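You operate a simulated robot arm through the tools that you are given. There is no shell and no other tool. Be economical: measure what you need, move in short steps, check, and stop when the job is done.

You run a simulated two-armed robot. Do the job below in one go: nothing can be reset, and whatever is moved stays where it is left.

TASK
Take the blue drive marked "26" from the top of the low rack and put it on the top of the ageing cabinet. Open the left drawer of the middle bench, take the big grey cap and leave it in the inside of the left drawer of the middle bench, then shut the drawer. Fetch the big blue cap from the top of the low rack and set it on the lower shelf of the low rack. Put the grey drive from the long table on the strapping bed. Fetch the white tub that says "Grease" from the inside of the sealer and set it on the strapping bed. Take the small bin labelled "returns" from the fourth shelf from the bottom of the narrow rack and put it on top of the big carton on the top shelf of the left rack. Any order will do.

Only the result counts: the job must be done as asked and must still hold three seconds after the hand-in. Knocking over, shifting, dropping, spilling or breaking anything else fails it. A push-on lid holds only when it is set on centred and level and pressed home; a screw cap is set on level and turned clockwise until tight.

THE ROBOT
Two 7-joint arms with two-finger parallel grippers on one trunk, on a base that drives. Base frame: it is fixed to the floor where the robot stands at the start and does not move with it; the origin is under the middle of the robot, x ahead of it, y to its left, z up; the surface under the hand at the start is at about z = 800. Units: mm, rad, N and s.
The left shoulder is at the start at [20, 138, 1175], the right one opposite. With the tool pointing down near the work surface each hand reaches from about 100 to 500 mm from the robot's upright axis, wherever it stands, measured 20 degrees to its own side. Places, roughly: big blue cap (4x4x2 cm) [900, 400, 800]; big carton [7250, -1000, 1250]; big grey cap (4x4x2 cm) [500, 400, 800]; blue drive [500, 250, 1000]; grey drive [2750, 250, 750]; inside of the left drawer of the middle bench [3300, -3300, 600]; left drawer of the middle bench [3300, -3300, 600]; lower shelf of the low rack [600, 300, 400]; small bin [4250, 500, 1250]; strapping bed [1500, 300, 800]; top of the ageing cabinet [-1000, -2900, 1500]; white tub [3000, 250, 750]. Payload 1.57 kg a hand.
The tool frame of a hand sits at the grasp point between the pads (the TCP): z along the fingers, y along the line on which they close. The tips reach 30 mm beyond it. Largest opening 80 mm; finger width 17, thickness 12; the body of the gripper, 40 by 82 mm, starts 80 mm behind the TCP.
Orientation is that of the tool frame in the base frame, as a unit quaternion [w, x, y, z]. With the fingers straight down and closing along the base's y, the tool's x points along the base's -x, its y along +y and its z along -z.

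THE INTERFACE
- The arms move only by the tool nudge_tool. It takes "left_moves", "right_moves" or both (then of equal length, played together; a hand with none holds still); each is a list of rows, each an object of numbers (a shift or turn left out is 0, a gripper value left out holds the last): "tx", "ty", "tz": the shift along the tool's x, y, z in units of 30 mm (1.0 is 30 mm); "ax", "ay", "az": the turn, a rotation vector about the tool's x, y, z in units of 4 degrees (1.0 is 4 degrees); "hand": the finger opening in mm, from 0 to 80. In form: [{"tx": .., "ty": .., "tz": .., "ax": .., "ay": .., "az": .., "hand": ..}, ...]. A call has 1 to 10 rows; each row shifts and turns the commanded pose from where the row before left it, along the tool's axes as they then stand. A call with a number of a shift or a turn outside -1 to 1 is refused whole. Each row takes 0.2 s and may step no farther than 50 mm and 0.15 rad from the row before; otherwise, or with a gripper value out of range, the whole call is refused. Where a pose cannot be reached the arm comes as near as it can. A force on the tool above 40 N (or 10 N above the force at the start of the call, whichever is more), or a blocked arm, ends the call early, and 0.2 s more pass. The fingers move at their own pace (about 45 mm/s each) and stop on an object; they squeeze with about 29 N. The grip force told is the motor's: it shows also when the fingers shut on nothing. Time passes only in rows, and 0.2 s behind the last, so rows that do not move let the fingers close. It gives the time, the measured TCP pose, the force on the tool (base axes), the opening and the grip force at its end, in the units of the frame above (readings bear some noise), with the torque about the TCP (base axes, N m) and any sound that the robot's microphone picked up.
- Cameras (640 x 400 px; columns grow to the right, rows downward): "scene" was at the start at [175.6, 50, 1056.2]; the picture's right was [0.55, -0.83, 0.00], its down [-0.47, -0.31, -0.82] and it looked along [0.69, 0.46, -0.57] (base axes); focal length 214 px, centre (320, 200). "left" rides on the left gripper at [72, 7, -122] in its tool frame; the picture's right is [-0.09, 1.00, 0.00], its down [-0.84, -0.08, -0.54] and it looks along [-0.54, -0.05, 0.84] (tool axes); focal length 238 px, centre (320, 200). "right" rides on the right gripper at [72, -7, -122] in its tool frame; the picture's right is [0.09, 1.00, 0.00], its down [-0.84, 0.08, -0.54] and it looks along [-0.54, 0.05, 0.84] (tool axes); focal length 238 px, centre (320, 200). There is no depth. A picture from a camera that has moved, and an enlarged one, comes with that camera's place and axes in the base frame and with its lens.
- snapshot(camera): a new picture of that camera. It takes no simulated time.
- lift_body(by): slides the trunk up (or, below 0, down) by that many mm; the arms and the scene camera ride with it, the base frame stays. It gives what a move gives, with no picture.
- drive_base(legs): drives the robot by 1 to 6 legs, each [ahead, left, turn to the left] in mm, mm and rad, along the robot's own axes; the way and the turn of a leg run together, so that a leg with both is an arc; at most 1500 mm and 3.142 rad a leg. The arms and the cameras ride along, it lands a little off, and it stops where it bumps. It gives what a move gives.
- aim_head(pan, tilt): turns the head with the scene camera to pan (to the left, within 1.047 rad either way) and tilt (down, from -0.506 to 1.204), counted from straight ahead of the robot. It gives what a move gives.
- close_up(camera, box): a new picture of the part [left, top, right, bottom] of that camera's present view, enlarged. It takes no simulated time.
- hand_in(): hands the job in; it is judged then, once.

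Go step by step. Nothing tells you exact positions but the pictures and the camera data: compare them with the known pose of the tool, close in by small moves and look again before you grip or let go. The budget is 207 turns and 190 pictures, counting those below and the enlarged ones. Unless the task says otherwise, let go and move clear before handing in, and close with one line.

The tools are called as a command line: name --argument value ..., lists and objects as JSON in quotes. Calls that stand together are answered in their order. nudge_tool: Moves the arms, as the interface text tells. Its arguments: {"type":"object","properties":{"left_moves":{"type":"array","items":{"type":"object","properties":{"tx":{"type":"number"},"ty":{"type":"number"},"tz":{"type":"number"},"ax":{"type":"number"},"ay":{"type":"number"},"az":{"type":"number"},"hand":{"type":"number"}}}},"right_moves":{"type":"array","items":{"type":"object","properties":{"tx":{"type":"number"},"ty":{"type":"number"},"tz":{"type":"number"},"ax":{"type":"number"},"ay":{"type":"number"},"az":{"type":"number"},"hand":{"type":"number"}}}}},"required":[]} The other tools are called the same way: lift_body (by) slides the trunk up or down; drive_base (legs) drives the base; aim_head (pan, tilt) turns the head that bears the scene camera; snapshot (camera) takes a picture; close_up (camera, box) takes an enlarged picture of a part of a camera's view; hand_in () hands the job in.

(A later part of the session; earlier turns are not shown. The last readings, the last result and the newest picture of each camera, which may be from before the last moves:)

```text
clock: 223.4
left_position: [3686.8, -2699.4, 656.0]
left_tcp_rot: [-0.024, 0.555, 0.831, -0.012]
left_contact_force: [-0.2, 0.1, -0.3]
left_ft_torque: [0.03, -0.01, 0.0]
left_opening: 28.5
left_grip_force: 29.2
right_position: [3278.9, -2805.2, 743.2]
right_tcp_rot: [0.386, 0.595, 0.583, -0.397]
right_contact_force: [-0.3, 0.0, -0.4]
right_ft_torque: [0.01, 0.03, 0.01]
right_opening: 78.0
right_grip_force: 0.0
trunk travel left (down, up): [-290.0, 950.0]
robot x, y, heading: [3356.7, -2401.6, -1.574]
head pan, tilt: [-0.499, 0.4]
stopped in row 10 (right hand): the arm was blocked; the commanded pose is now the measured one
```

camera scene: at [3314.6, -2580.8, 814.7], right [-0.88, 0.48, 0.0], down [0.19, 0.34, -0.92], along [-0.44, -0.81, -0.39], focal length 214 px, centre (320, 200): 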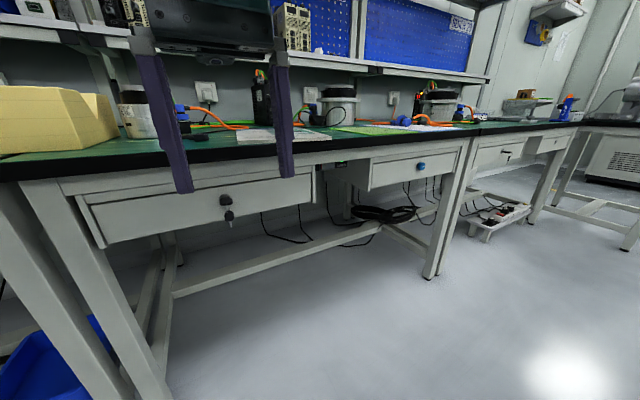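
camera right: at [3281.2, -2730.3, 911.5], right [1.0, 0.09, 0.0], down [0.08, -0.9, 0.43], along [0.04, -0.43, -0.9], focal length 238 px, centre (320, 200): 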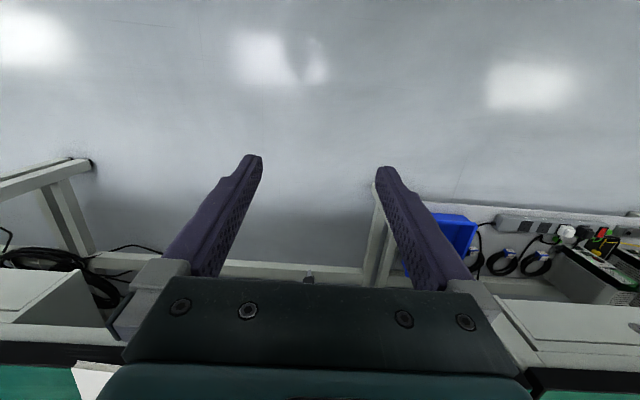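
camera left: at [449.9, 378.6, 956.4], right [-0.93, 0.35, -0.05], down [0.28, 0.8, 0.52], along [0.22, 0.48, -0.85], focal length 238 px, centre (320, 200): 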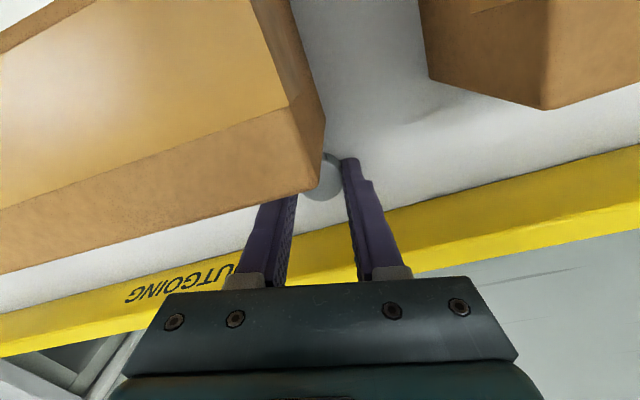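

nudge_tool --right_moves '[{"tz": 0.9, "tx": 0.2}, {"tz": 0.9, "tx": 0.2}, {"tz": 0.9, "tx": 0.2}, {"ay": -1}, {"ay": -1}, {"ay": -1}, {"ay": -1}, {"ay": -1}, {"ay": -0.7}]'

snapshot --camera "right"

```text
clock: 225.4
left_position: [3688.2, -2701.3, 656.2]
left_tcp_rot: [-0.023, 0.555, 0.832, -0.011]
left_contact_force: [-0.3, -1.0, 0.4]
left_ft_torque: [0.03, -0.03, 0.0]
left_opening: 28.5
left_grip_force: 29.2
right_position: [3332.8, -2860.2, 740.3]
right_tcp_rot: [-0.492, -0.506, -0.493, 0.508]
right_contact_force: [-0.1, -1.2, 0.8]
right_ft_torque: [-0.01, -0.01, 0.02]
right_opening: 77.8
right_grip_force: 0.1
right hand out of reach, approached as far as the arm can: row 5, 6, 7, 8, 9
trunk travel left (down, up): [-290.0, 950.0]
robot x, y, heading: [3354.0, -2405.9, -1.571]
head pan, tilt: [-0.499, 0.4]
```

```text
125 pictures are left
camera right: at [3331.1, -2737.0, 668.3], right [1.0, -0.03, -0.09], down [0.1, 0.54, 0.84], along [0.03, -0.84, 0.54], focal length 238 px, centre (320, 200)
```

right: 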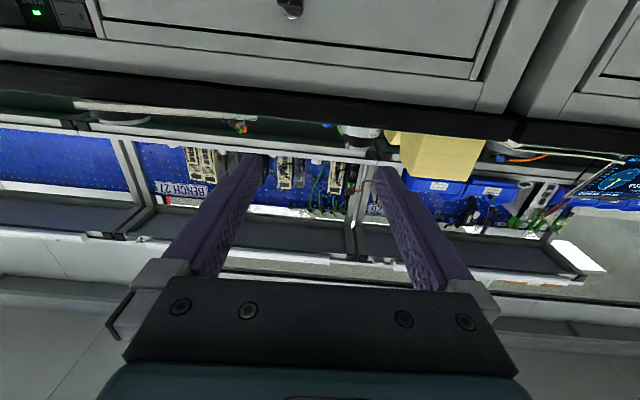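

The tool is now horizontal facing the drawer. I'll lower the trunk 100 mm and line up with the key (≈ [3291, −3026, 640]).

lift_body --by -100

nudge_tool --right_moves '[{"ty": -0.7, "hand": 60}, {"ty": -0.7}]'

aim_head --pan -0.1 --tilt 0.4

snapshot --camera "right"

snapshot --camera "scene"

```text
clock: 226.7
left_position: [3688.1, -2699.0, 554.8]
left_tcp_rot: [-0.023, 0.555, 0.831, -0.012]
left_contact_force: [0.6, -0.5, 0.1]
left_ft_torque: [0.0, -0.02, -0.01]
left_opening: 28.6
left_grip_force: 29.0
right_position: [3332.6, -2860.6, 639.1]
right_tcp_rot: [-0.49, -0.507, -0.493, 0.509]
right_contact_force: [-0.1, -0.3, -0.3]
right_ft_torque: [0.0, 0.01, 0.0]
right_opening: 78.1
right_grip_force: 0.0
trunk travel left (down, up): [-190.0, 1050.0]
robot x, y, heading: [3357.3, -2401.3, -1.571]
head pan, tilt: [-0.499, 0.4]
```

```text
clock: 227.3
left_position: [3686.7, -2698.9, 555.5]
left_tcp_rot: [-0.023, 0.555, 0.831, -0.012]
left_contact_force: [0.8, 0.4, 0.1]
left_ft_torque: [-0.02, -0.02, 0.02]
left_opening: 28.3
left_grip_force: 28.8
right_position: [3318.6, -2844.2, 640.4]
right_tcp_rot: [0.484, 0.509, 0.508, -0.498]
right_contact_force: [0.4, 0.7, 0.2]
right_ft_torque: [0.01, -0.01, 0.01]
right_opening: 60.0
right_grip_force: 0.1
right hand out of reach, approached as far as the arm can: row 1, 2
trunk travel left (down, up): [-190.0, 1050.0]
robot x, y, heading: [3358.9, -2399.8, -1.57]
head pan, tilt: [-0.499, 0.4]
```

```text
clock: 228.2
left_position: [3687.1, -2699.3, 555.7]
left_tcp_rot: [-0.023, 0.555, 0.831, -0.012]
left_contact_force: [-0.3, 0.4, -1.3]
left_ft_torque: [-0.01, -0.02, 0.0]
left_opening: 28.3
left_grip_force: 28.8
right_position: [3318.3, -2843.8, 640.2]
right_tcp_rot: [0.484, 0.509, 0.51, -0.497]
right_contact_force: [0.1, 0.0, 0.7]
right_ft_torque: [0.01, 0.01, -0.01]
right_opening: 60.0
right_grip_force: 0.1
trunk travel left (down, up): [-190.0, 1050.0]
robot x, y, heading: [3357.0, -2403.2, -1.574]
head pan, tilt: [-0.099, 0.4]
```

```text
124 pictures are left
camera right: at [3313.2, -2717.3, 573.8], right [0.99, -0.01, -0.11], down [0.1, 0.51, 0.86], along [0.04, -0.86, 0.51], focal length 238 px, centre (320, 200)
```

right: 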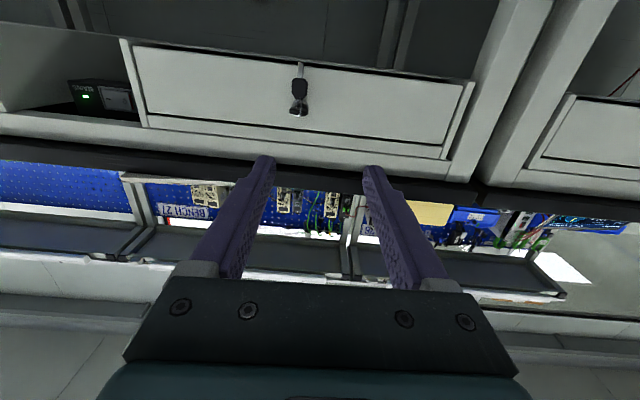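

```text
123 pictures are left
camera scene: at [3349.5, -2591.6, 714.7], right [-0.99, 0.1, 0.0], down [0.04, 0.39, -0.92], along [-0.09, -0.92, -0.39], focal length 214 px, centre (320, 200)
```

scene: 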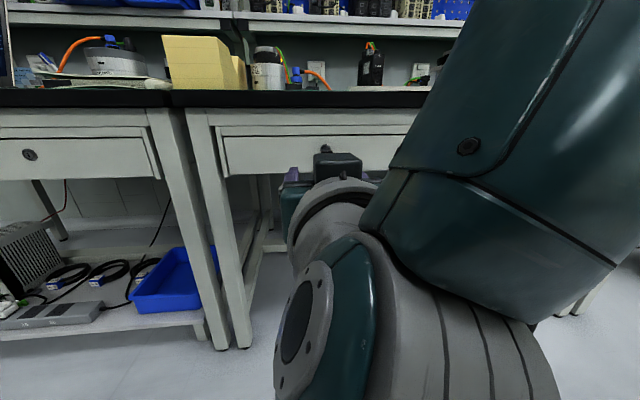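

close_up --camera "right" --box '[270, 60, 334, 120]'

```text
6.67 times, centred on (302, 90) of right
camera zoom: at [3313.2, -2717.3, 573.8], right [0.99, -0.01, -0.11], down [0.1, 0.51, 0.86], along [0.04, -0.86, 0.51], focal length 1589 px, centre (440, 933)
```

zoom: 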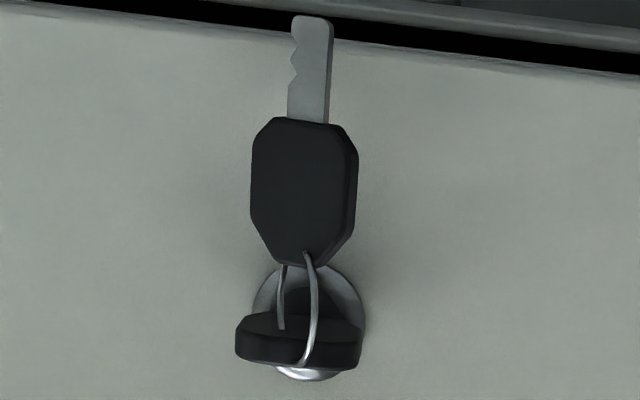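

Key bow ≈ [3290, −3025, 637]. I'll use the base to line up and approach.

drive_base --legs '[[110, -29, 0]]'

snapshot --camera "right"

```text
clock: 229.4
left_position: [3658.9, -2809.5, 555.0]
left_tcp_rot: [-0.024, 0.555, 0.831, -0.012]
left_contact_force: [-0.5, 0.6, -0.1]
left_ft_torque: [0.0, 0.04, -0.01]
left_opening: 28.5
left_grip_force: 28.9
right_position: [3289.4, -2952.8, 640.8]
right_tcp_rot: [0.483, 0.51, 0.51, -0.497]
right_contact_force: [1.0, -0.1, -0.5]
right_ft_torque: [-0.03, 0.0, -0.03]
right_opening: 60.0
right_grip_force: 0.0
trunk travel left (down, up): [-190.0, 1050.0]
robot x, y, heading: [3326.8, -2510.4, -1.572]
head pan, tilt: [-0.099, 0.4]
```

```text
121 pictures are left
camera right: at [3284.9, -2827.2, 573.5], right [0.99, -0.01, -0.11], down [0.1, 0.51, 0.86], along [0.04, -0.86, 0.51], focal length 238 px, centre (320, 200)
```

right: 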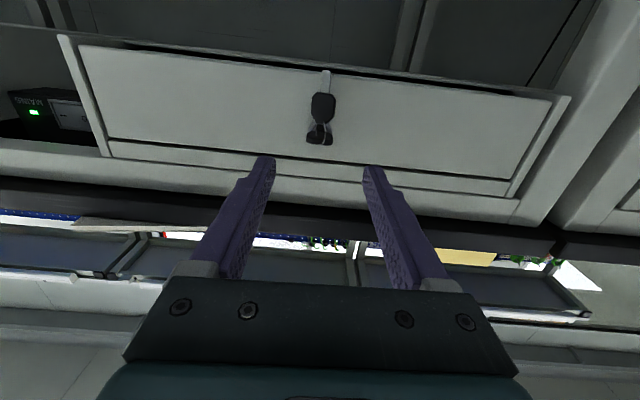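

lift_body --by -7

drive_base --legs '[[42, 2, 0]]'

snapshot --camera "right"

close_up --camera "right" --box '[240, 110, 400, 210]'

```text
clock: 229.9
left_position: [3659.4, -2809.8, 548.2]
left_tcp_rot: [-0.024, 0.555, 0.832, -0.013]
left_contact_force: [-0.2, -0.2, -0.8]
left_ft_torque: [0.01, 0.03, -0.02]
left_opening: 28.5
left_grip_force: 28.9
right_position: [3290.1, -2954.5, 633.6]
right_tcp_rot: [0.482, 0.51, 0.511, -0.497]
right_contact_force: [-0.1, -0.9, -0.4]
right_ft_torque: [-0.02, -0.02, 0.0]
right_opening: 60.1
right_grip_force: 0.1
trunk travel left (down, up): [-183.0, 1057.0]
robot x, y, heading: [3328.8, -2512.6, -1.573]
head pan, tilt: [-0.099, 0.4]
```

```text
clock: 230.8
left_position: [3660.3, -2850.4, 547.5]
left_tcp_rot: [-0.024, 0.555, 0.831, -0.011]
left_contact_force: [-0.6, -0.4, 0.8]
left_ft_torque: [0.0, 0.0, -0.02]
left_opening: 28.3
left_grip_force: 28.6
right_position: [3291.7, -2994.4, 631.7]
right_tcp_rot: [0.482, 0.51, 0.512, -0.496]
right_contact_force: [-0.2, -0.1, -0.1]
right_ft_torque: [0.01, 0.0, -0.01]
right_opening: 60.1
right_grip_force: 0.1
trunk travel left (down, up): [-183.0, 1057.0]
robot x, y, heading: [3331.2, -2553.1, -1.569]
head pan, tilt: [-0.099, 0.4]
```

```text
120 pictures are left
camera right: at [3286.9, -2867.4, 565.4], right [0.99, -0.01, -0.11], down [0.1, 0.5, 0.86], along [0.05, -0.86, 0.5], focal length 238 px, centre (320, 200)
```

right: 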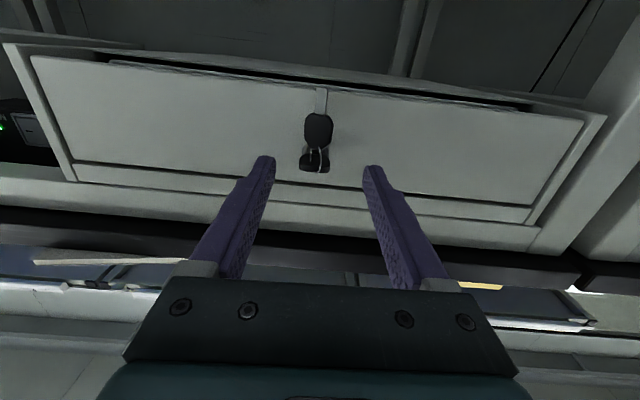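

```text
4.00 times, centred on (320, 160) of right
camera zoom: at [3286.9, -2867.4, 565.4], right [0.99, -0.01, -0.11], down [0.1, 0.5, 0.86], along [0.05, -0.86, 0.5], focal length 953 px, centre (320, 360)
```

zoom: 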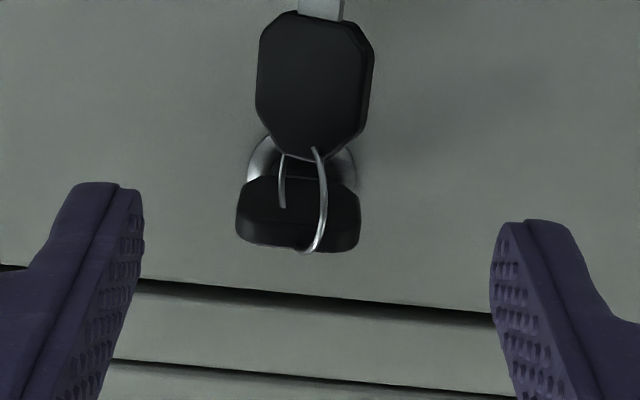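

nudge_tool --right_moves '[{"tz": 0.3}, {"tz": 0.3}]'

close_up --camera "right" --box '[240, 110, 400, 210]'

```text
clock: 231.4
left_position: [3662.0, -2852.7, 548.7]
left_tcp_rot: [-0.024, 0.555, 0.831, -0.011]
left_contact_force: [-0.1, -0.6, -0.5]
left_ft_torque: [0.03, -0.02, 0.0]
left_opening: 28.8
left_grip_force: 29.3
right_position: [3296.0, -3013.1, 631.6]
right_tcp_rot: [0.48, 0.512, 0.511, -0.496]
right_contact_force: [-0.6, -0.5, 1.0]
right_ft_torque: [0.01, -0.01, -0.03]
right_opening: 60.1
right_grip_force: 0.0
right hand out of reach, approached as far as the arm can: row 2
trunk travel left (down, up): [-183.0, 1057.0]
robot x, y, heading: [3329.7, -2553.9, -1.566]
head pan, tilt: [-0.099, 0.4]
```

```text
4.00 times, centred on (320, 160) of right
camera zoom: at [3291.0, -2884.7, 566.8], right [0.99, -0.01, -0.11], down [0.1, 0.5, 0.86], along [0.04, -0.87, 0.5], focal length 953 px, centre (320, 360)
```

zoom: 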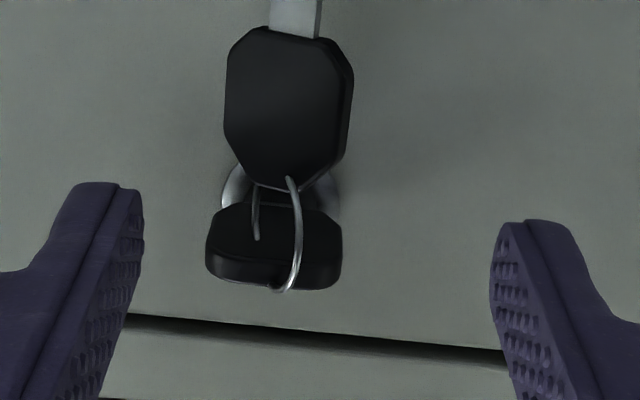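

drive_base --legs '[[0, -6, 0]]'

nudge_tool --right_moves '[{"hand": 40}, {}]'

close_up --camera "right" --box '[240, 110, 400, 210]'

```text
clock: 232.2
left_position: [3656.0, -2851.1, 549.4]
left_tcp_rot: [-0.022, 0.555, 0.831, -0.012]
left_contact_force: [0.8, -0.2, 0.0]
left_ft_torque: [-0.01, 0.01, -0.01]
left_opening: 28.6
left_grip_force: 29.1
right_position: [3291.7, -3010.8, 631.5]
right_tcp_rot: [0.479, 0.513, 0.512, -0.495]
right_contact_force: [0.4, 0.2, -0.9]
right_ft_torque: [0.01, -0.02, 0.0]
right_opening: 59.7
right_grip_force: 0.0
trunk travel left (down, up): [-183.0, 1057.0]
robot x, y, heading: [3325.3, -2555.4, -1.565]
head pan, tilt: [-0.099, 0.4]
```

```text
clock: 232.8
left_position: [3655.2, -2852.3, 548.1]
left_tcp_rot: [-0.024, 0.555, 0.831, -0.011]
left_contact_force: [0.1, 0.4, -0.4]
left_ft_torque: [0.0, -0.02, 0.01]
left_opening: 28.5
left_grip_force: 29.3
right_position: [3290.2, -3011.8, 631.7]
right_tcp_rot: [0.479, 0.513, 0.513, -0.495]
right_contact_force: [0.0, -0.1, 0.2]
right_ft_torque: [0.0, 0.03, -0.04]
right_opening: 40.2
right_grip_force: 0.1
trunk travel left (down, up): [-183.0, 1057.0]
robot x, y, heading: [3325.7, -2553.4, -1.567]
head pan, tilt: [-0.099, 0.4]
```

```text
4.00 times, centred on (320, 160) of right
camera zoom: at [3285.5, -2883.7, 566.2], right [0.99, -0.01, -0.11], down [0.1, 0.5, 0.86], along [0.04, -0.87, 0.5], focal length 953 px, centre (320, 360)
```

zoom: 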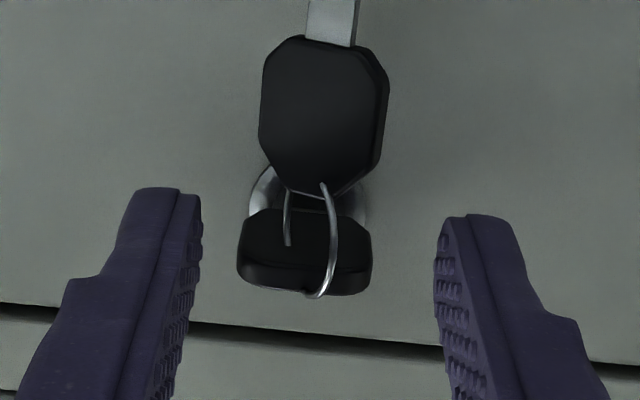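

nudge_tool --right_moves '[{"hand": 12}, {}, {}]'

close_up --camera "right" --box '[240, 110, 400, 210]'

```text
clock: 233.6
left_position: [3653.5, -2851.6, 547.3]
left_tcp_rot: [-0.024, 0.555, 0.831, -0.012]
left_contact_force: [0.0, 0.0, -0.6]
left_ft_torque: [0.05, -0.01, -0.03]
left_opening: 28.7
left_grip_force: 28.8
right_position: [3288.6, -3011.2, 631.7]
right_tcp_rot: [0.478, 0.513, 0.513, -0.495]
right_contact_force: [-4.6, 0.3, -1.1]
right_ft_torque: [-0.22, -0.05, -0.08]
right_opening: 23.9
right_grip_force: 31.3
trunk travel left (down, up): [-183.0, 1057.0]
robot x, y, heading: [3321.9, -2553.8, -1.57]
head pan, tilt: [-0.099, 0.4]
```

```text
4.00 times, centred on (320, 160) of right
camera zoom: at [3283.2, -2883.7, 566.2], right [0.99, -0.01, -0.11], down [0.1, 0.5, 0.86], along [0.04, -0.87, 0.5], focal length 953 px, centre (320, 360)
```

zoom: 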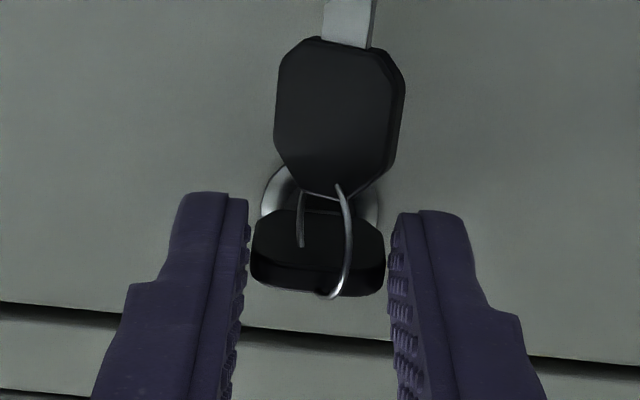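

Gripped the bow (24 mm). Test-pull gently.

nudge_tool --right_moves '[{"tz": -0.2}, {"tz": -0.2}, {"tz": -0.2}]'

snapshot --camera "right"

```text
clock: 234.4
left_position: [3653.8, -2850.4, 548.4]
left_tcp_rot: [-0.024, 0.555, 0.831, -0.012]
left_contact_force: [1.0, 0.4, -0.1]
left_ft_torque: [0.02, 0.0, 0.01]
left_opening: 28.5
left_grip_force: 29.1
right_position: [3289.7, -2991.0, 631.8]
right_tcp_rot: [0.478, 0.513, 0.513, -0.495]
right_contact_force: [-5.5, 0.7, -6.1]
right_ft_torque: [-0.71, -0.04, 0.06]
right_opening: 23.4
right_grip_force: 35.3
trunk travel left (down, up): [-183.0, 1057.0]
robot x, y, heading: [3324.6, -2558.4, -1.572]
head pan, tilt: [-0.099, 0.4]
```

```text
115 pictures are left
camera right: at [3283.1, -2864.3, 566.7], right [0.99, -0.01, -0.11], down [0.1, 0.5, 0.86], along [0.04, -0.87, 0.49], focal length 238 px, centre (320, 200)
```

right: 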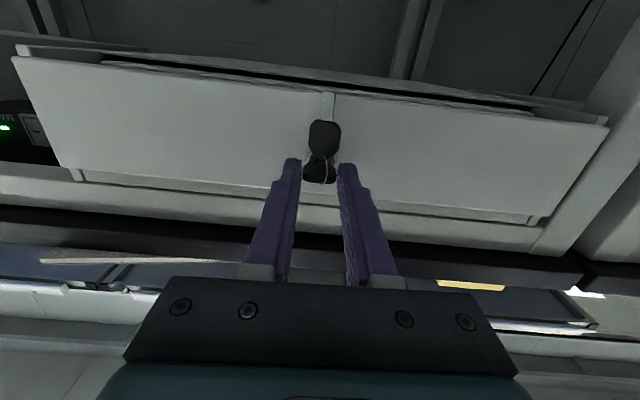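

The drawer is sliding open with the key. I'll pull it by driving back.

drive_base --legs '[[-110, 0, 0], [-110, 0, 0]]'

snapshot --camera "right"

snapshot --camera "scene"

```text
clock: 236.3
left_position: [3652.6, -2632.7, 547.9]
left_tcp_rot: [-0.025, 0.555, 0.832, -0.013]
left_contact_force: [-0.7, -0.7, -0.9]
left_ft_torque: [-0.01, -0.02, 0.03]
left_opening: 28.8
left_grip_force: 28.7
right_position: [3288.7, -2772.3, 631.8]
right_tcp_rot: [0.479, 0.512, 0.512, -0.496]
right_contact_force: [-5.3, -0.8, -0.9]
right_ft_torque: [0.63, -0.01, 0.01]
right_opening: 23.7
right_grip_force: 35.9
trunk travel left (down, up): [-183.0, 1057.0]
robot x, y, heading: [3323.4, -2333.9, -1.566]
head pan, tilt: [-0.099, 0.4]
```

```text
114 pictures are left
camera right: at [3283.1, -2645.2, 567.1], right [0.99, -0.01, -0.11], down [0.1, 0.5, 0.86], along [0.05, -0.87, 0.5], focal length 238 px, centre (320, 200)
```

right: 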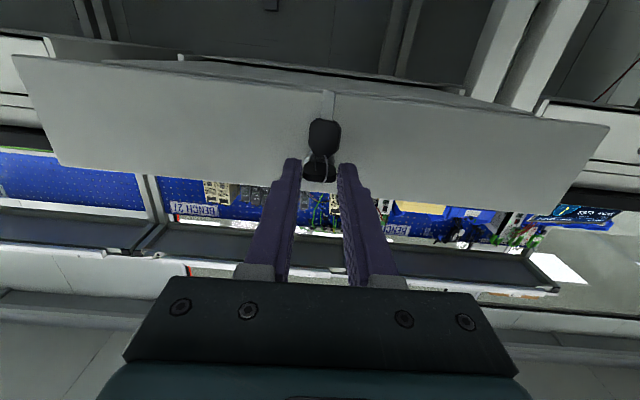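

```text
113 pictures are left
camera scene: at [3315.3, -2524.1, 707.7], right [-1.0, 0.1, 0.0], down [0.04, 0.39, -0.92], along [-0.09, -0.92, -0.39], focal length 214 px, centre (320, 200)
```

scene: 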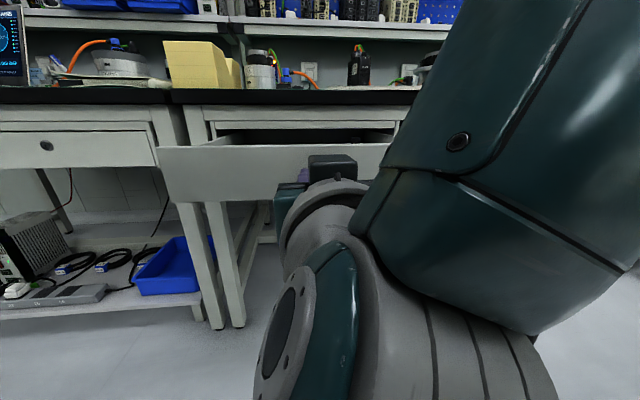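

The drawer is open ~240 mm. I'll release the key, back away, and fold the right hand back.

nudge_tool --right_moves '[{"hand": 55}, {}, {}]'

drive_base --legs '[[-150, 0, 0]]'

nudge_tool --right_moves '[{"ay": 1, "tz": -0.3}, {"ay": 1, "tz": -0.3}, {"ay": 1, "tz": -0.3}, {"ay": 1, "tz": -0.3}, {"ay": 1, "tz": -0.3}, {"ay": 1, "tz": -0.3}, {"ay": 1, "tz": -0.3}, {"ay": 1, "tz": -0.3}, {"ay": 1}, {"ay": 1}]'

lift_body --by 300

aim_head --pan 0.1 --tilt 0.6

snapshot --camera "scene"

```text
clock: 237.2
left_position: [3655.4, -2632.1, 547.6]
left_tcp_rot: [-0.024, 0.555, 0.831, -0.012]
left_contact_force: [0.4, 0.3, -0.3]
left_ft_torque: [-0.04, 0.01, 0.0]
left_opening: 28.3
left_grip_force: 28.9
right_position: [3290.2, -2772.3, 632.3]
right_tcp_rot: [0.48, 0.512, 0.513, -0.495]
right_contact_force: [-0.6, 0.2, 0.2]
right_ft_torque: [-0.01, -0.01, 0.01]
right_opening: 55.2
right_grip_force: 0.1
trunk travel left (down, up): [-183.0, 1057.0]
robot x, y, heading: [3322.6, -2333.5, -1.564]
head pan, tilt: [-0.099, 0.4]
```

```text
clock: 238.5
left_position: [3654.5, -2482.1, 549.9]
left_tcp_rot: [-0.022, 0.555, 0.832, -0.012]
left_contact_force: [0.1, -0.3, -0.4]
left_ft_torque: [-0.01, 0.02, -0.01]
left_opening: 28.5
left_grip_force: 29.2
right_position: [3290.3, -2622.7, 632.6]
right_tcp_rot: [0.479, 0.513, 0.512, -0.495]
right_contact_force: [0.3, -0.5, -0.9]
right_ft_torque: [0.0, 0.02, 0.03]
right_opening: 54.9
right_grip_force: 0.1
trunk travel left (down, up): [-183.0, 1057.0]
robot x, y, heading: [3325.5, -2179.8, -1.572]
head pan, tilt: [-0.099, 0.4]
```

```text
clock: 239.5
left_position: [3654.8, -2482.8, 547.8]
left_tcp_rot: [-0.023, 0.556, 0.831, -0.012]
left_contact_force: [0.4, 0.4, 0.4]
left_ft_torque: [0.04, 0.02, -0.02]
left_opening: 28.4
left_grip_force: 28.9
right_position: [3283.4, -2567.6, 568.8]
right_tcp_rot: [0.357, 0.56, 0.615, -0.425]
right_contact_force: [-0.4, -0.1, -0.1]
right_ft_torque: [-0.01, 0.01, -0.02]
right_opening: 54.8
right_grip_force: 0.1
trunk travel left (down, up): [-183.0, 1057.0]
robot x, y, heading: [3324.1, -2185.2, -1.565]
head pan, tilt: [-0.099, 0.4]
stopped in row 4 (right hand): the arm was blocked; the commanded pose is now the measured one
```

```text
clock: 242.5
left_position: [3654.3, -2480.6, 848.7]
left_tcp_rot: [-0.024, 0.555, 0.831, -0.011]
left_contact_force: [-0.1, -0.7, -0.3]
left_ft_torque: [0.02, 0.0, 0.02]
left_opening: 28.4
left_grip_force: 29.4
right_position: [3284.0, -2566.1, 867.6]
right_tcp_rot: [0.357, 0.559, 0.616, -0.425]
right_contact_force: [-0.4, 0.2, -1.7]
right_ft_torque: [0.06, 0.01, 0.01]
right_opening: 54.9
right_grip_force: 0.0
trunk travel left (down, up): [-483.0, 757.0]
robot x, y, heading: [3323.2, -2181.1, -1.57]
head pan, tilt: [-0.099, 0.4]
```

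```text
clock: 243.2
left_position: [3655.6, -2481.1, 847.9]
left_tcp_rot: [-0.024, 0.555, 0.832, -0.011]
left_contact_force: [-0.3, 0.1, 0.7]
left_ft_torque: [-0.01, -0.05, -0.02]
left_opening: 28.5
left_grip_force: 29.3
right_position: [3282.0, -2567.8, 870.2]
right_tcp_rot: [0.356, 0.56, 0.613, -0.429]
right_contact_force: [0.1, 0.2, -0.9]
right_ft_torque: [0.01, 0.01, 0.02]
right_opening: 55.0
right_grip_force: 0.1
trunk travel left (down, up): [-483.0, 757.0]
robot x, y, heading: [3322.4, -2179.6, -1.571]
head pan, tilt: [0.099, 0.6]
```

```text
112 pictures are left
camera scene: at [3320.1, -2372.8, 1000.6], right [-1.0, 0.06, 0.0], down [0.03, 0.46, -0.89], along [-0.05, -0.89, -0.46], focal length 214 px, centre (320, 200)
```

scene: 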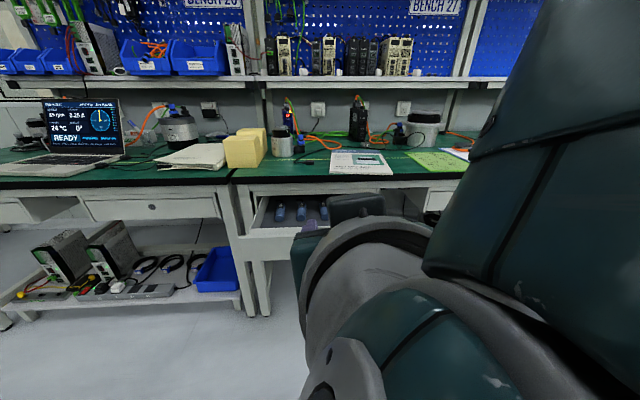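

Inside the open drawer I see a few blue items near the front-left. I'll shift right so the left hand is over the drawer and look with its camera.

drive_base --legs '[[0, -290, 0], [330, 0, 0]]'

snapshot --camera "left"

aim_head --pan 0.5 --tilt 0.8

snapshot --camera "scene"

```text
clock: 247.0
left_position: [3366.4, -2815.4, 849.2]
left_tcp_rot: [-0.023, 0.556, 0.831, -0.012]
left_contact_force: [0.5, -0.1, 0.0]
left_ft_torque: [0.0, 0.03, 0.03]
left_opening: 28.6
left_grip_force: 29.3
right_position: [2994.1, -2903.1, 868.5]
right_tcp_rot: [0.355, 0.56, 0.613, -0.429]
right_contact_force: [0.1, 0.5, 0.1]
right_ft_torque: [0.01, 0.03, 0.01]
right_opening: 55.1
right_grip_force: 0.1
trunk travel left (down, up): [-483.0, 757.0]
robot x, y, heading: [3034.2, -2515.3, -1.57]
head pan, tilt: [0.099, 0.6]
```

```text
111 pictures are left
camera left: at [3350.8, -2748.1, 972.1], right [0.95, 0.3, -0.05], down [0.28, -0.81, 0.52], along [0.12, -0.51, -0.85], focal length 238 px, centre (320, 200)
```

left: 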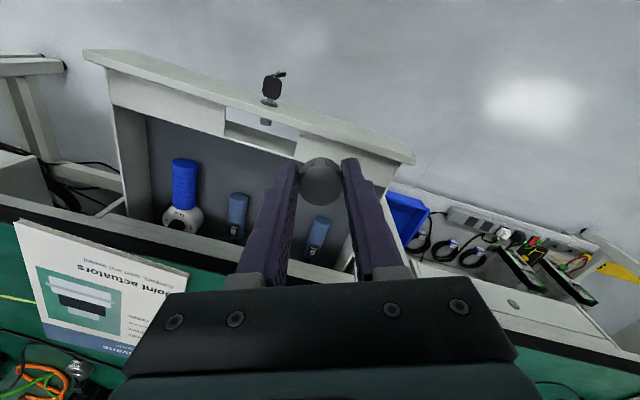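

```text
clock: 247.9
left_position: [3366.6, -2816.0, 848.3]
left_tcp_rot: [-0.024, 0.555, 0.831, -0.012]
left_contact_force: [0.4, -0.6, -0.9]
left_ft_torque: [0.0, -0.02, 0.02]
left_opening: 28.2
left_grip_force: 29.5
right_position: [2992.8, -2903.3, 868.6]
right_tcp_rot: [0.356, 0.56, 0.61, -0.433]
right_contact_force: [0.4, -0.8, -0.6]
right_ft_torque: [0.01, -0.01, -0.01]
right_opening: 54.8
right_grip_force: 0.2
trunk travel left (down, up): [-483.0, 757.0]
robot x, y, heading: [3035.9, -2518.8, -1.569]
head pan, tilt: [0.499, 0.799]
```

```text
110 pictures are left
camera scene: at [3033.2, -2706.2, 999.3], right [-1.0, 0.05, 0.0], down [0.02, 0.47, -0.88], along [-0.04, -0.88, -0.47], focal length 214 px, centre (320, 200)
```

scene: 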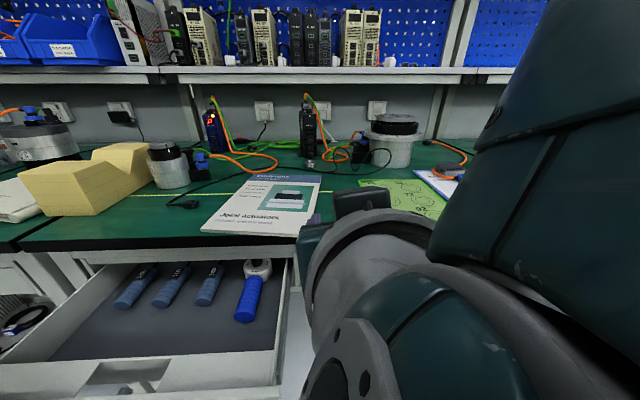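

The tools lie at the back; the drawer's front-middle is free. I'll move the left hand to about [3350, −2925] and descend.

nudge_tool --left_moves '[{"tx": -0.8, "ty": -0.47}, {"tx": -0.8, "ty": -0.47}, {"tx": -0.8, "ty": -0.47}, {"tx": -0.8, "ty": -0.47}, {"tz": 0.9}, {"tz": 0.9}, {"tz": 0.9}]'

snapshot --camera "left"

snapshot --camera "scene"

```text
clock: 249.5
left_position: [3346.0, -2925.7, 768.0]
left_tcp_rot: [-0.023, 0.555, 0.831, -0.012]
left_contact_force: [-0.2, 0.4, -0.7]
left_ft_torque: [-0.03, 0.02, 0.01]
left_opening: 28.5
left_grip_force: 29.3
right_position: [2991.3, -2906.2, 871.0]
right_tcp_rot: [0.355, 0.56, 0.611, -0.433]
right_contact_force: [0.0, -0.7, -0.1]
right_ft_torque: [0.0, 0.04, -0.03]
right_opening: 55.1
right_grip_force: 0.0
trunk travel left (down, up): [-483.0, 757.0]
robot x, y, heading: [3035.1, -2514.6, -1.567]
head pan, tilt: [0.499, 0.799]
```

```text
109 pictures are left
camera left: at [3330.8, -2857.2, 891.2], right [0.95, 0.3, -0.05], down [0.28, -0.81, 0.52], along [0.12, -0.51, -0.85], focal length 238 px, centre (320, 200)
```

left: 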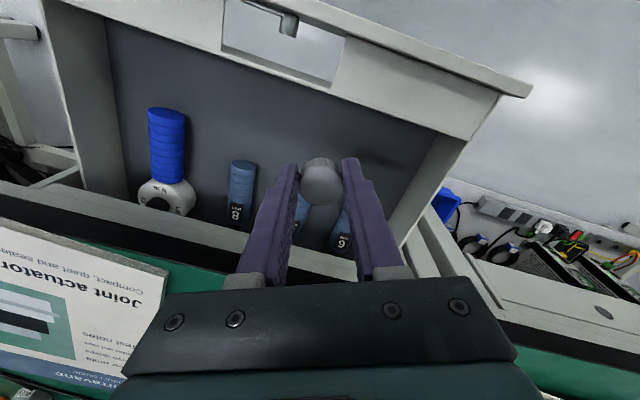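

```text
108 pictures are left
camera scene: at [3033.2, -2705.9, 998.8], right [-1.0, 0.05, 0.0], down [0.02, 0.48, -0.88], along [-0.04, -0.88, -0.48], focal length 214 px, centre (320, 200)
```

scene: 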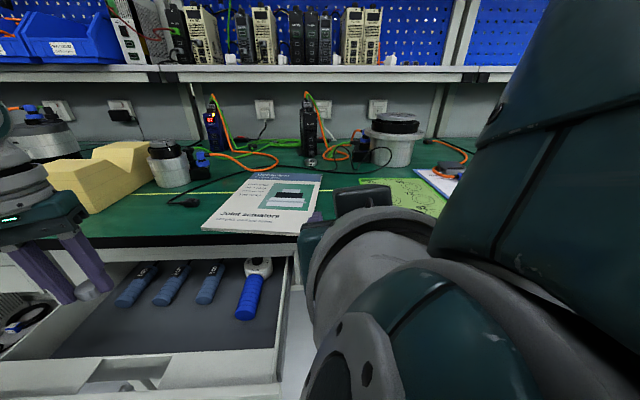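

nudge_tool --left_moves '[{"tz": 0.8}, {"tz": 0.8}, {"tz": 0.8}, {"tz": 0.8}]'

snapshot --camera "left"

```text
clock: 250.5
left_position: [3341.3, -2919.2, 673.4]
left_tcp_rot: [-0.023, 0.555, 0.831, -0.012]
left_contact_force: [0.5, 0.4, -1.3]
left_ft_torque: [-0.01, 0.0, 0.03]
left_opening: 28.6
left_grip_force: 28.4
left hand out of reach, approached as far as the arm can: row 4
right_position: [2990.4, -2904.3, 868.0]
right_tcp_rot: [0.356, 0.559, 0.611, -0.434]
right_contact_force: [-0.9, 0.3, -0.2]
right_ft_torque: [-0.02, -0.03, -0.01]
right_opening: 54.9
right_grip_force: 0.0
trunk travel left (down, up): [-483.0, 757.0]
robot x, y, heading: [3038.0, -2519.4, -1.571]
head pan, tilt: [0.499, 0.799]
```

```text
107 pictures are left
camera left: at [3325.3, -2852.4, 796.8], right [0.95, 0.3, -0.05], down [0.28, -0.81, 0.52], along [0.12, -0.51, -0.85], focal length 238 px, centre (320, 200)
```

left: 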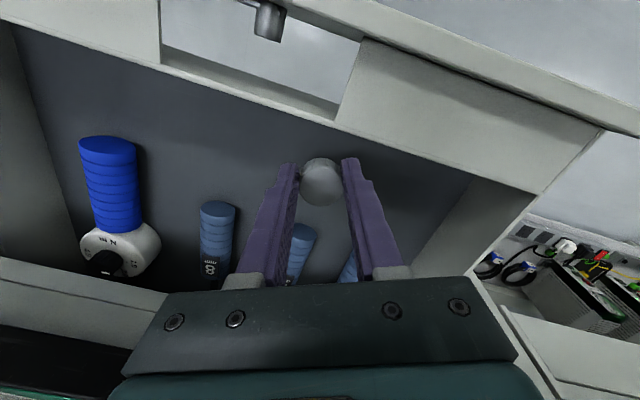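

lift_body --by -28

close_up --camera "left" --box '[220, 100, 440, 240]'

```text
clock: 251.2
left_position: [3341.9, -2921.2, 645.3]
left_tcp_rot: [-0.024, 0.555, 0.831, -0.012]
left_contact_force: [-0.7, -0.5, 0.2]
left_ft_torque: [-0.03, 0.04, 0.0]
left_opening: 28.5
left_grip_force: 29.2
right_position: [2991.8, -2905.8, 841.5]
right_tcp_rot: [0.356, 0.559, 0.61, -0.434]
right_contact_force: [0.5, 0.2, 0.1]
right_ft_torque: [-0.01, 0.01, 0.01]
right_opening: 55.0
right_grip_force: 0.1
trunk travel left (down, up): [-455.0, 785.0]
robot x, y, heading: [3036.3, -2515.5, -1.566]
head pan, tilt: [0.499, 0.799]
```

```text
2.86 times, centred on (330, 170) of left
camera zoom: at [3325.4, -2852.8, 769.0], right [0.95, 0.3, -0.05], down [0.28, -0.81, 0.52], along [0.12, -0.51, -0.85], focal length 681 px, centre (291, 286)
```

zoom: 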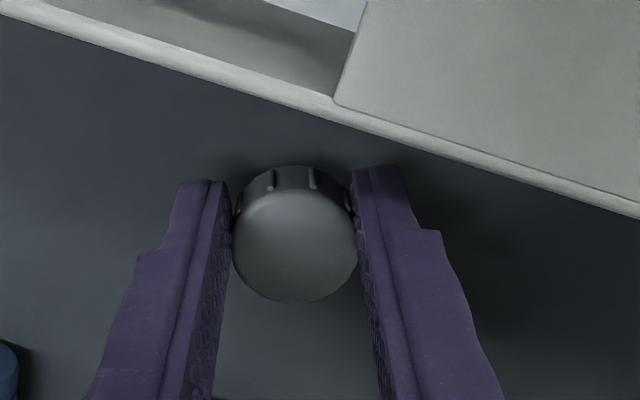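

lift_body --by -7

lift_body --by -4

```text
clock: 251.8
left_position: [3341.0, -2919.3, 639.4]
left_tcp_rot: [-0.023, 0.555, 0.831, -0.012]
left_contact_force: [-1.1, 0.8, 0.2]
left_ft_torque: [0.02, 0.04, 0.03]
left_opening: 28.6
left_grip_force: 29.0
right_position: [2992.0, -2905.6, 834.7]
right_tcp_rot: [0.355, 0.56, 0.61, -0.435]
right_contact_force: [-0.1, -0.3, 0.2]
right_ft_torque: [0.0, 0.02, 0.0]
right_opening: 54.9
right_grip_force: 0.1
trunk travel left (down, up): [-448.0, 792.0]
robot x, y, heading: [3036.6, -2514.6, -1.572]
head pan, tilt: [0.499, 0.799]
```

```text
clock: 252.3
left_position: [3341.4, -2920.1, 634.2]
left_tcp_rot: [-0.024, 0.555, 0.831, -0.012]
left_contact_force: [-0.3, -0.1, -1.6]
left_ft_torque: [-0.02, 0.01, 0.0]
left_opening: 28.1
left_grip_force: 29.0
right_position: [2992.5, -2905.8, 830.5]
right_tcp_rot: [0.356, 0.559, 0.61, -0.434]
right_contact_force: [1.2, 0.7, 0.7]
right_ft_torque: [0.0, 0.01, 0.0]
right_opening: 54.9
right_grip_force: 0.1
trunk travel left (down, up): [-444.0, 796.0]
robot x, y, heading: [3035.4, -2516.3, -1.571]
head pan, tilt: [0.499, 0.799]
```

lift_body --by -4

lift_body --by -4

close_up --camera "left" --box '[220, 100, 440, 240]'

```text
clock: 252.8
left_position: [3341.5, -2919.9, 630.2]
left_tcp_rot: [-0.024, 0.555, 0.831, -0.012]
left_contact_force: [-0.3, 0.7, -0.3]
left_ft_torque: [0.0, -0.03, 0.0]
left_opening: 28.8
left_grip_force: 28.9
right_position: [2991.7, -2905.1, 826.5]
right_tcp_rot: [0.356, 0.559, 0.61, -0.435]
right_contact_force: [0.3, 0.1, -1.1]
right_ft_torque: [0.0, 0.02, 0.01]
right_opening: 55.2
right_grip_force: 0.2
trunk travel left (down, up): [-440.0, 800.0]
robot x, y, heading: [3033.4, -2518.4, -1.565]
head pan, tilt: [0.499, 0.799]
```

```text
clock: 253.3
left_position: [3341.4, -2920.1, 627.2]
left_tcp_rot: [-0.024, 0.555, 0.831, -0.012]
left_contact_force: [-0.4, -0.4, 0.5]
left_ft_torque: [0.03, -0.02, 0.0]
left_opening: 28.1
left_grip_force: 28.9
right_position: [2990.5, -2905.5, 821.9]
right_tcp_rot: [0.356, 0.559, 0.61, -0.434]
right_contact_force: [-0.5, -1.0, -0.5]
right_ft_torque: [-0.03, 0.02, 0.01]
right_opening: 54.9
right_grip_force: 0.1
trunk travel left (down, up): [-436.0, 804.0]
robot x, y, heading: [3034.7, -2515.2, -1.568]
head pan, tilt: [0.499, 0.799]
```

```text
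2.86 times, centred on (330, 170) of left
camera zoom: at [3325.4, -2852.7, 750.0], right [0.95, 0.3, -0.05], down [0.28, -0.81, 0.52], along [0.12, -0.51, -0.85], focal length 681 px, centre (291, 286)
```

zoom: 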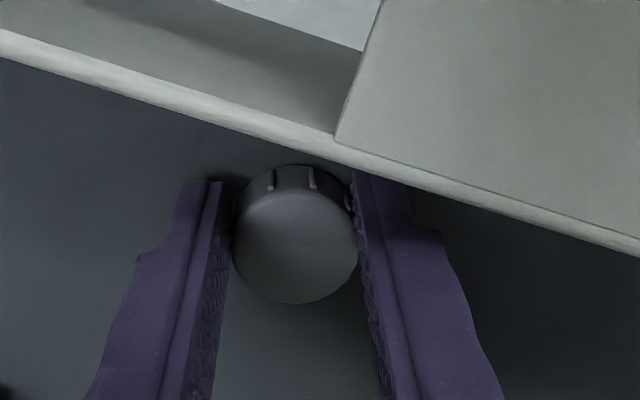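

lift_body --by -5

lift_body --by -4

lift_body --by -4

```text
clock: 253.9
left_position: [3340.8, -2924.0, 624.1]
left_tcp_rot: [-0.021, 0.555, 0.832, -0.016]
left_contact_force: [-2.0, -0.3, 16.9]
left_ft_torque: [-0.07, -0.16, -0.04]
left_opening: 28.6
left_grip_force: 29.0
right_position: [2991.0, -2906.0, 818.6]
right_tcp_rot: [0.356, 0.559, 0.609, -0.435]
right_contact_force: [0.2, 0.4, -0.3]
right_ft_torque: [0.03, -0.04, -0.02]
right_opening: 55.2
right_grip_force: 0.0
trunk travel left (down, up): [-431.0, 809.0]
robot x, y, heading: [3037.4, -2515.8, -1.569]
head pan, tilt: [0.499, 0.799]
```

```text
clock: 254.3
left_position: [3340.6, -2926.6, 622.6]
left_tcp_rot: [-0.021, 0.555, 0.832, -0.018]
left_contact_force: [0.7, -0.9, 11.0]
left_ft_torque: [0.01, -0.13, -0.05]
left_opening: 28.4
left_grip_force: 29.1
right_position: [2990.9, -2909.1, 813.0]
right_tcp_rot: [0.355, 0.56, 0.608, -0.437]
right_contact_force: [0.3, 0.2, 0.1]
right_ft_torque: [0.0, 0.02, -0.01]
right_opening: 54.9
right_grip_force: 0.0
trunk travel left (down, up): [-428.0, 812.0]
robot x, y, heading: [3034.0, -2515.7, -1.569]
head pan, tilt: [0.499, 0.799]
stopped: the force on the tool passed its limit at 42 N (the readings are from after the stop); the commanded pose is now the measured one
```

```text
clock: 254.8
left_position: [3341.3, -2929.7, 621.9]
left_tcp_rot: [-0.019, 0.556, 0.831, -0.023]
left_contact_force: [0.1, 0.1, 13.7]
left_ft_torque: [0.0, -0.23, 0.0]
left_opening: 28.2
left_grip_force: 29.5
right_position: [2989.0, -2910.3, 811.0]
right_tcp_rot: [0.355, 0.561, 0.605, -0.44]
right_contact_force: [0.1, 0.8, -0.4]
right_ft_torque: [-0.02, 0.02, 0.03]
right_opening: 55.1
right_grip_force: 0.1
trunk travel left (down, up): [-424.0, 816.0]
robot x, y, heading: [3034.4, -2519.5, -1.572]
head pan, tilt: [0.499, 0.799]
stopped: the force on the tool passed its limit at 41 N (the readings are from after the stop); the commanded pose is now the measured one
```

The cap touches the drawer floor. Releasing and raising.

lift_body --by 3

nudge_tool --left_moves '[{"hand": 50}, {}, {}]'

lift_body --by 100

snapshot --camera "left"

```text
clock: 255.4
left_position: [3338.5, -2925.9, 623.4]
left_tcp_rot: [-0.021, 0.556, 0.831, -0.019]
left_contact_force: [-0.4, 0.2, 0.8]
left_ft_torque: [-0.02, -0.01, -0.04]
left_opening: 28.7
left_grip_force: 28.6
right_position: [2987.2, -2910.6, 813.6]
right_tcp_rot: [0.355, 0.562, 0.603, -0.442]
right_contact_force: [-0.1, -0.5, 0.4]
right_ft_torque: [0.0, 0.01, 0.05]
right_opening: 55.0
right_grip_force: 0.1
trunk travel left (down, up): [-427.0, 813.0]
robot x, y, heading: [3033.8, -2518.1, -1.566]
head pan, tilt: [0.499, 0.799]
```

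```text
clock: 256.2
left_position: [3339.8, -2927.4, 623.4]
left_tcp_rot: [-0.02, 0.556, 0.831, -0.021]
left_contact_force: [0.3, -0.5, -0.1]
left_ft_torque: [-0.01, -0.03, -0.01]
left_opening: 50.0
left_grip_force: 0.1
right_position: [2986.2, -2910.6, 814.7]
right_tcp_rot: [0.355, 0.56, 0.603, -0.442]
right_contact_force: [-0.4, 0.0, 0.3]
right_ft_torque: [0.0, 0.01, -0.01]
right_opening: 54.9
right_grip_force: 0.0
trunk travel left (down, up): [-427.0, 813.0]
robot x, y, heading: [3031.2, -2521.4, -1.564]
head pan, tilt: [0.499, 0.799]
```

```text
clock: 257.5
left_position: [3338.9, -2926.5, 723.6]
left_tcp_rot: [-0.021, 0.556, 0.83, -0.019]
left_contact_force: [-0.5, -0.4, 0.6]
left_ft_torque: [0.03, -0.01, 0.0]
left_opening: 50.2
left_grip_force: 0.1
right_position: [2986.9, -2910.6, 914.7]
right_tcp_rot: [0.356, 0.56, 0.604, -0.442]
right_contact_force: [-0.6, 0.5, 1.1]
right_ft_torque: [-0.03, 0.0, 0.0]
right_opening: 55.2
right_grip_force: 0.0
trunk travel left (down, up): [-527.0, 713.0]
robot x, y, heading: [3036.5, -2513.4, -1.568]
head pan, tilt: [0.499, 0.799]
```

```text
104 pictures are left
camera left: at [3324.3, -2857.3, 845.8], right [0.95, 0.29, -0.06], down [0.28, -0.8, 0.54], along [0.11, -0.53, -0.84], focal length 238 px, centre (320, 200)
```

left: 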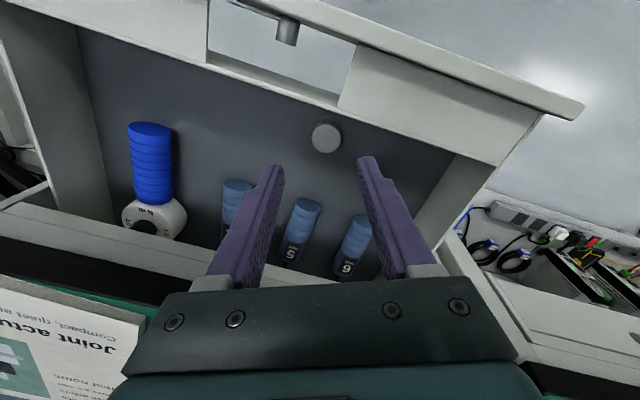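

The grey cap lies flat inside. I'll raise, back out, close the fingers, and push the drawer shut beside the key.

lift_body --by 50

drive_base --legs '[[-240, 0, 0]]'

nudge_tool --left_moves '[{"hand": 0}, {}, {}]'

lift_body --by -130

drive_base --legs '[[100, 15, 0]]'

snapshot --camera "left"

snapshot --camera "scene"

```text
clock: 258.4
left_position: [3339.5, -2927.3, 773.6]
left_tcp_rot: [-0.021, 0.556, 0.831, -0.02]
left_contact_force: [0.5, -0.2, -0.7]
left_ft_torque: [0.01, 0.01, 0.03]
left_opening: 50.3
left_grip_force: 0.0
right_position: [2986.8, -2912.0, 965.4]
right_tcp_rot: [0.356, 0.56, 0.603, -0.443]
right_contact_force: [0.1, 0.5, 0.6]
right_ft_torque: [0.03, 0.01, -0.02]
right_opening: 55.3
right_grip_force: 0.1
trunk travel left (down, up): [-577.0, 663.0]
robot x, y, heading: [3035.0, -2516.6, -1.568]
head pan, tilt: [0.499, 0.799]
```

```text
clock: 260.2
left_position: [3338.9, -2689.9, 773.3]
left_tcp_rot: [-0.02, 0.556, 0.831, -0.021]
left_contact_force: [-0.7, 1.4, -0.1]
left_ft_torque: [-0.02, 0.01, -0.02]
left_opening: 50.0
left_grip_force: 0.2
right_position: [2986.0, -2674.2, 964.6]
right_tcp_rot: [0.354, 0.561, 0.603, -0.443]
right_contact_force: [0.6, 0.8, -0.4]
right_ft_torque: [0.0, 0.0, 0.01]
right_opening: 55.0
right_grip_force: 0.0
trunk travel left (down, up): [-577.0, 663.0]
robot x, y, heading: [3037.2, -2277.9, -1.566]
head pan, tilt: [0.499, 0.799]
```

```text
clock: 261.0
left_position: [3339.3, -2690.5, 774.6]
left_tcp_rot: [-0.021, 0.557, 0.83, -0.021]
left_contact_force: [-0.1, -0.3, -0.5]
left_ft_torque: [-0.01, 0.01, 0.01]
left_opening: 0.0
left_grip_force: 11.4
right_position: [2982.9, -2677.4, 965.1]
right_tcp_rot: [0.355, 0.561, 0.599, -0.447]
right_contact_force: [0.9, 0.0, -0.6]
right_ft_torque: [0.03, 0.02, 0.0]
right_opening: 55.0
right_grip_force: 0.1
trunk travel left (down, up): [-577.0, 663.0]
robot x, y, heading: [3035.8, -2277.9, -1.572]
head pan, tilt: [0.499, 0.799]
```

```text
clock: 262.6
left_position: [3340.1, -2690.7, 642.3]
left_tcp_rot: [-0.02, 0.556, 0.831, -0.021]
left_contact_force: [0.5, 0.3, -0.3]
left_ft_torque: [0.02, 0.0, -0.01]
left_opening: 0.2
left_grip_force: 21.4
right_position: [2983.0, -2679.1, 836.1]
right_tcp_rot: [0.354, 0.562, 0.598, -0.449]
right_contact_force: [0.5, -0.6, -0.6]
right_ft_torque: [0.02, -0.03, -0.01]
right_opening: 55.2
right_grip_force: 0.1
trunk travel left (down, up): [-447.0, 793.0]
robot x, y, heading: [3031.8, -2279.2, -1.573]
head pan, tilt: [0.499, 0.799]
```

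```text
clock: 263.7
left_position: [3353.4, -2791.2, 643.1]
left_tcp_rot: [-0.021, 0.555, 0.831, -0.021]
left_contact_force: [1.0, 0.3, 0.4]
left_ft_torque: [0.04, -0.02, 0.01]
left_opening: 0.0
left_grip_force: 20.5
right_position: [2997.3, -2778.7, 836.3]
right_tcp_rot: [0.356, 0.561, 0.598, -0.449]
right_contact_force: [-1.3, -0.4, 0.4]
right_ft_torque: [0.0, 0.0, -0.02]
right_opening: 55.1
right_grip_force: 0.0
trunk travel left (down, up): [-447.0, 793.0]
robot x, y, heading: [3051.2, -2377.1, -1.571]
head pan, tilt: [0.499, 0.799]
```

```text
103 pictures are left
camera left: at [3339.0, -2720.9, 766.0], right [0.95, 0.29, -0.06], down [0.28, -0.8, 0.54], along [0.11, -0.53, -0.84], focal length 238 px, centre (320, 200)
```

left: 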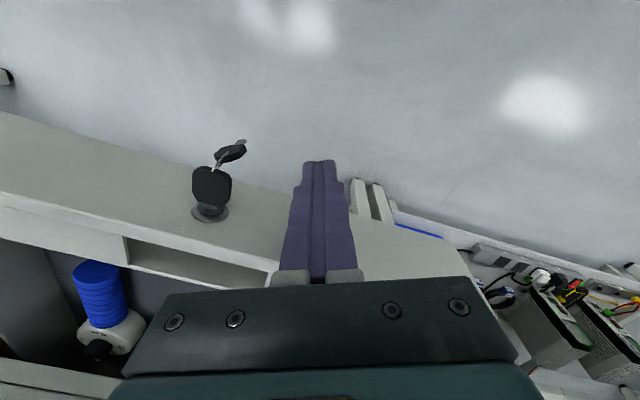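

```text
102 pictures are left
camera scene: at [3050.4, -2566.6, 953.7], right [-1.0, 0.02, 0.0], down [0.01, 0.56, -0.83], along [-0.02, -0.82, -0.56], focal length 214 px, centre (320, 200)
```

scene: 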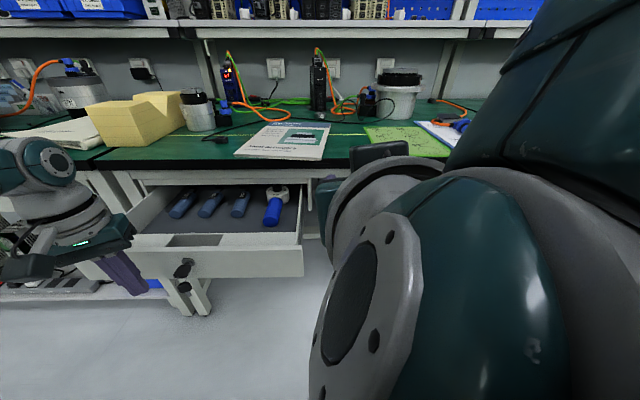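

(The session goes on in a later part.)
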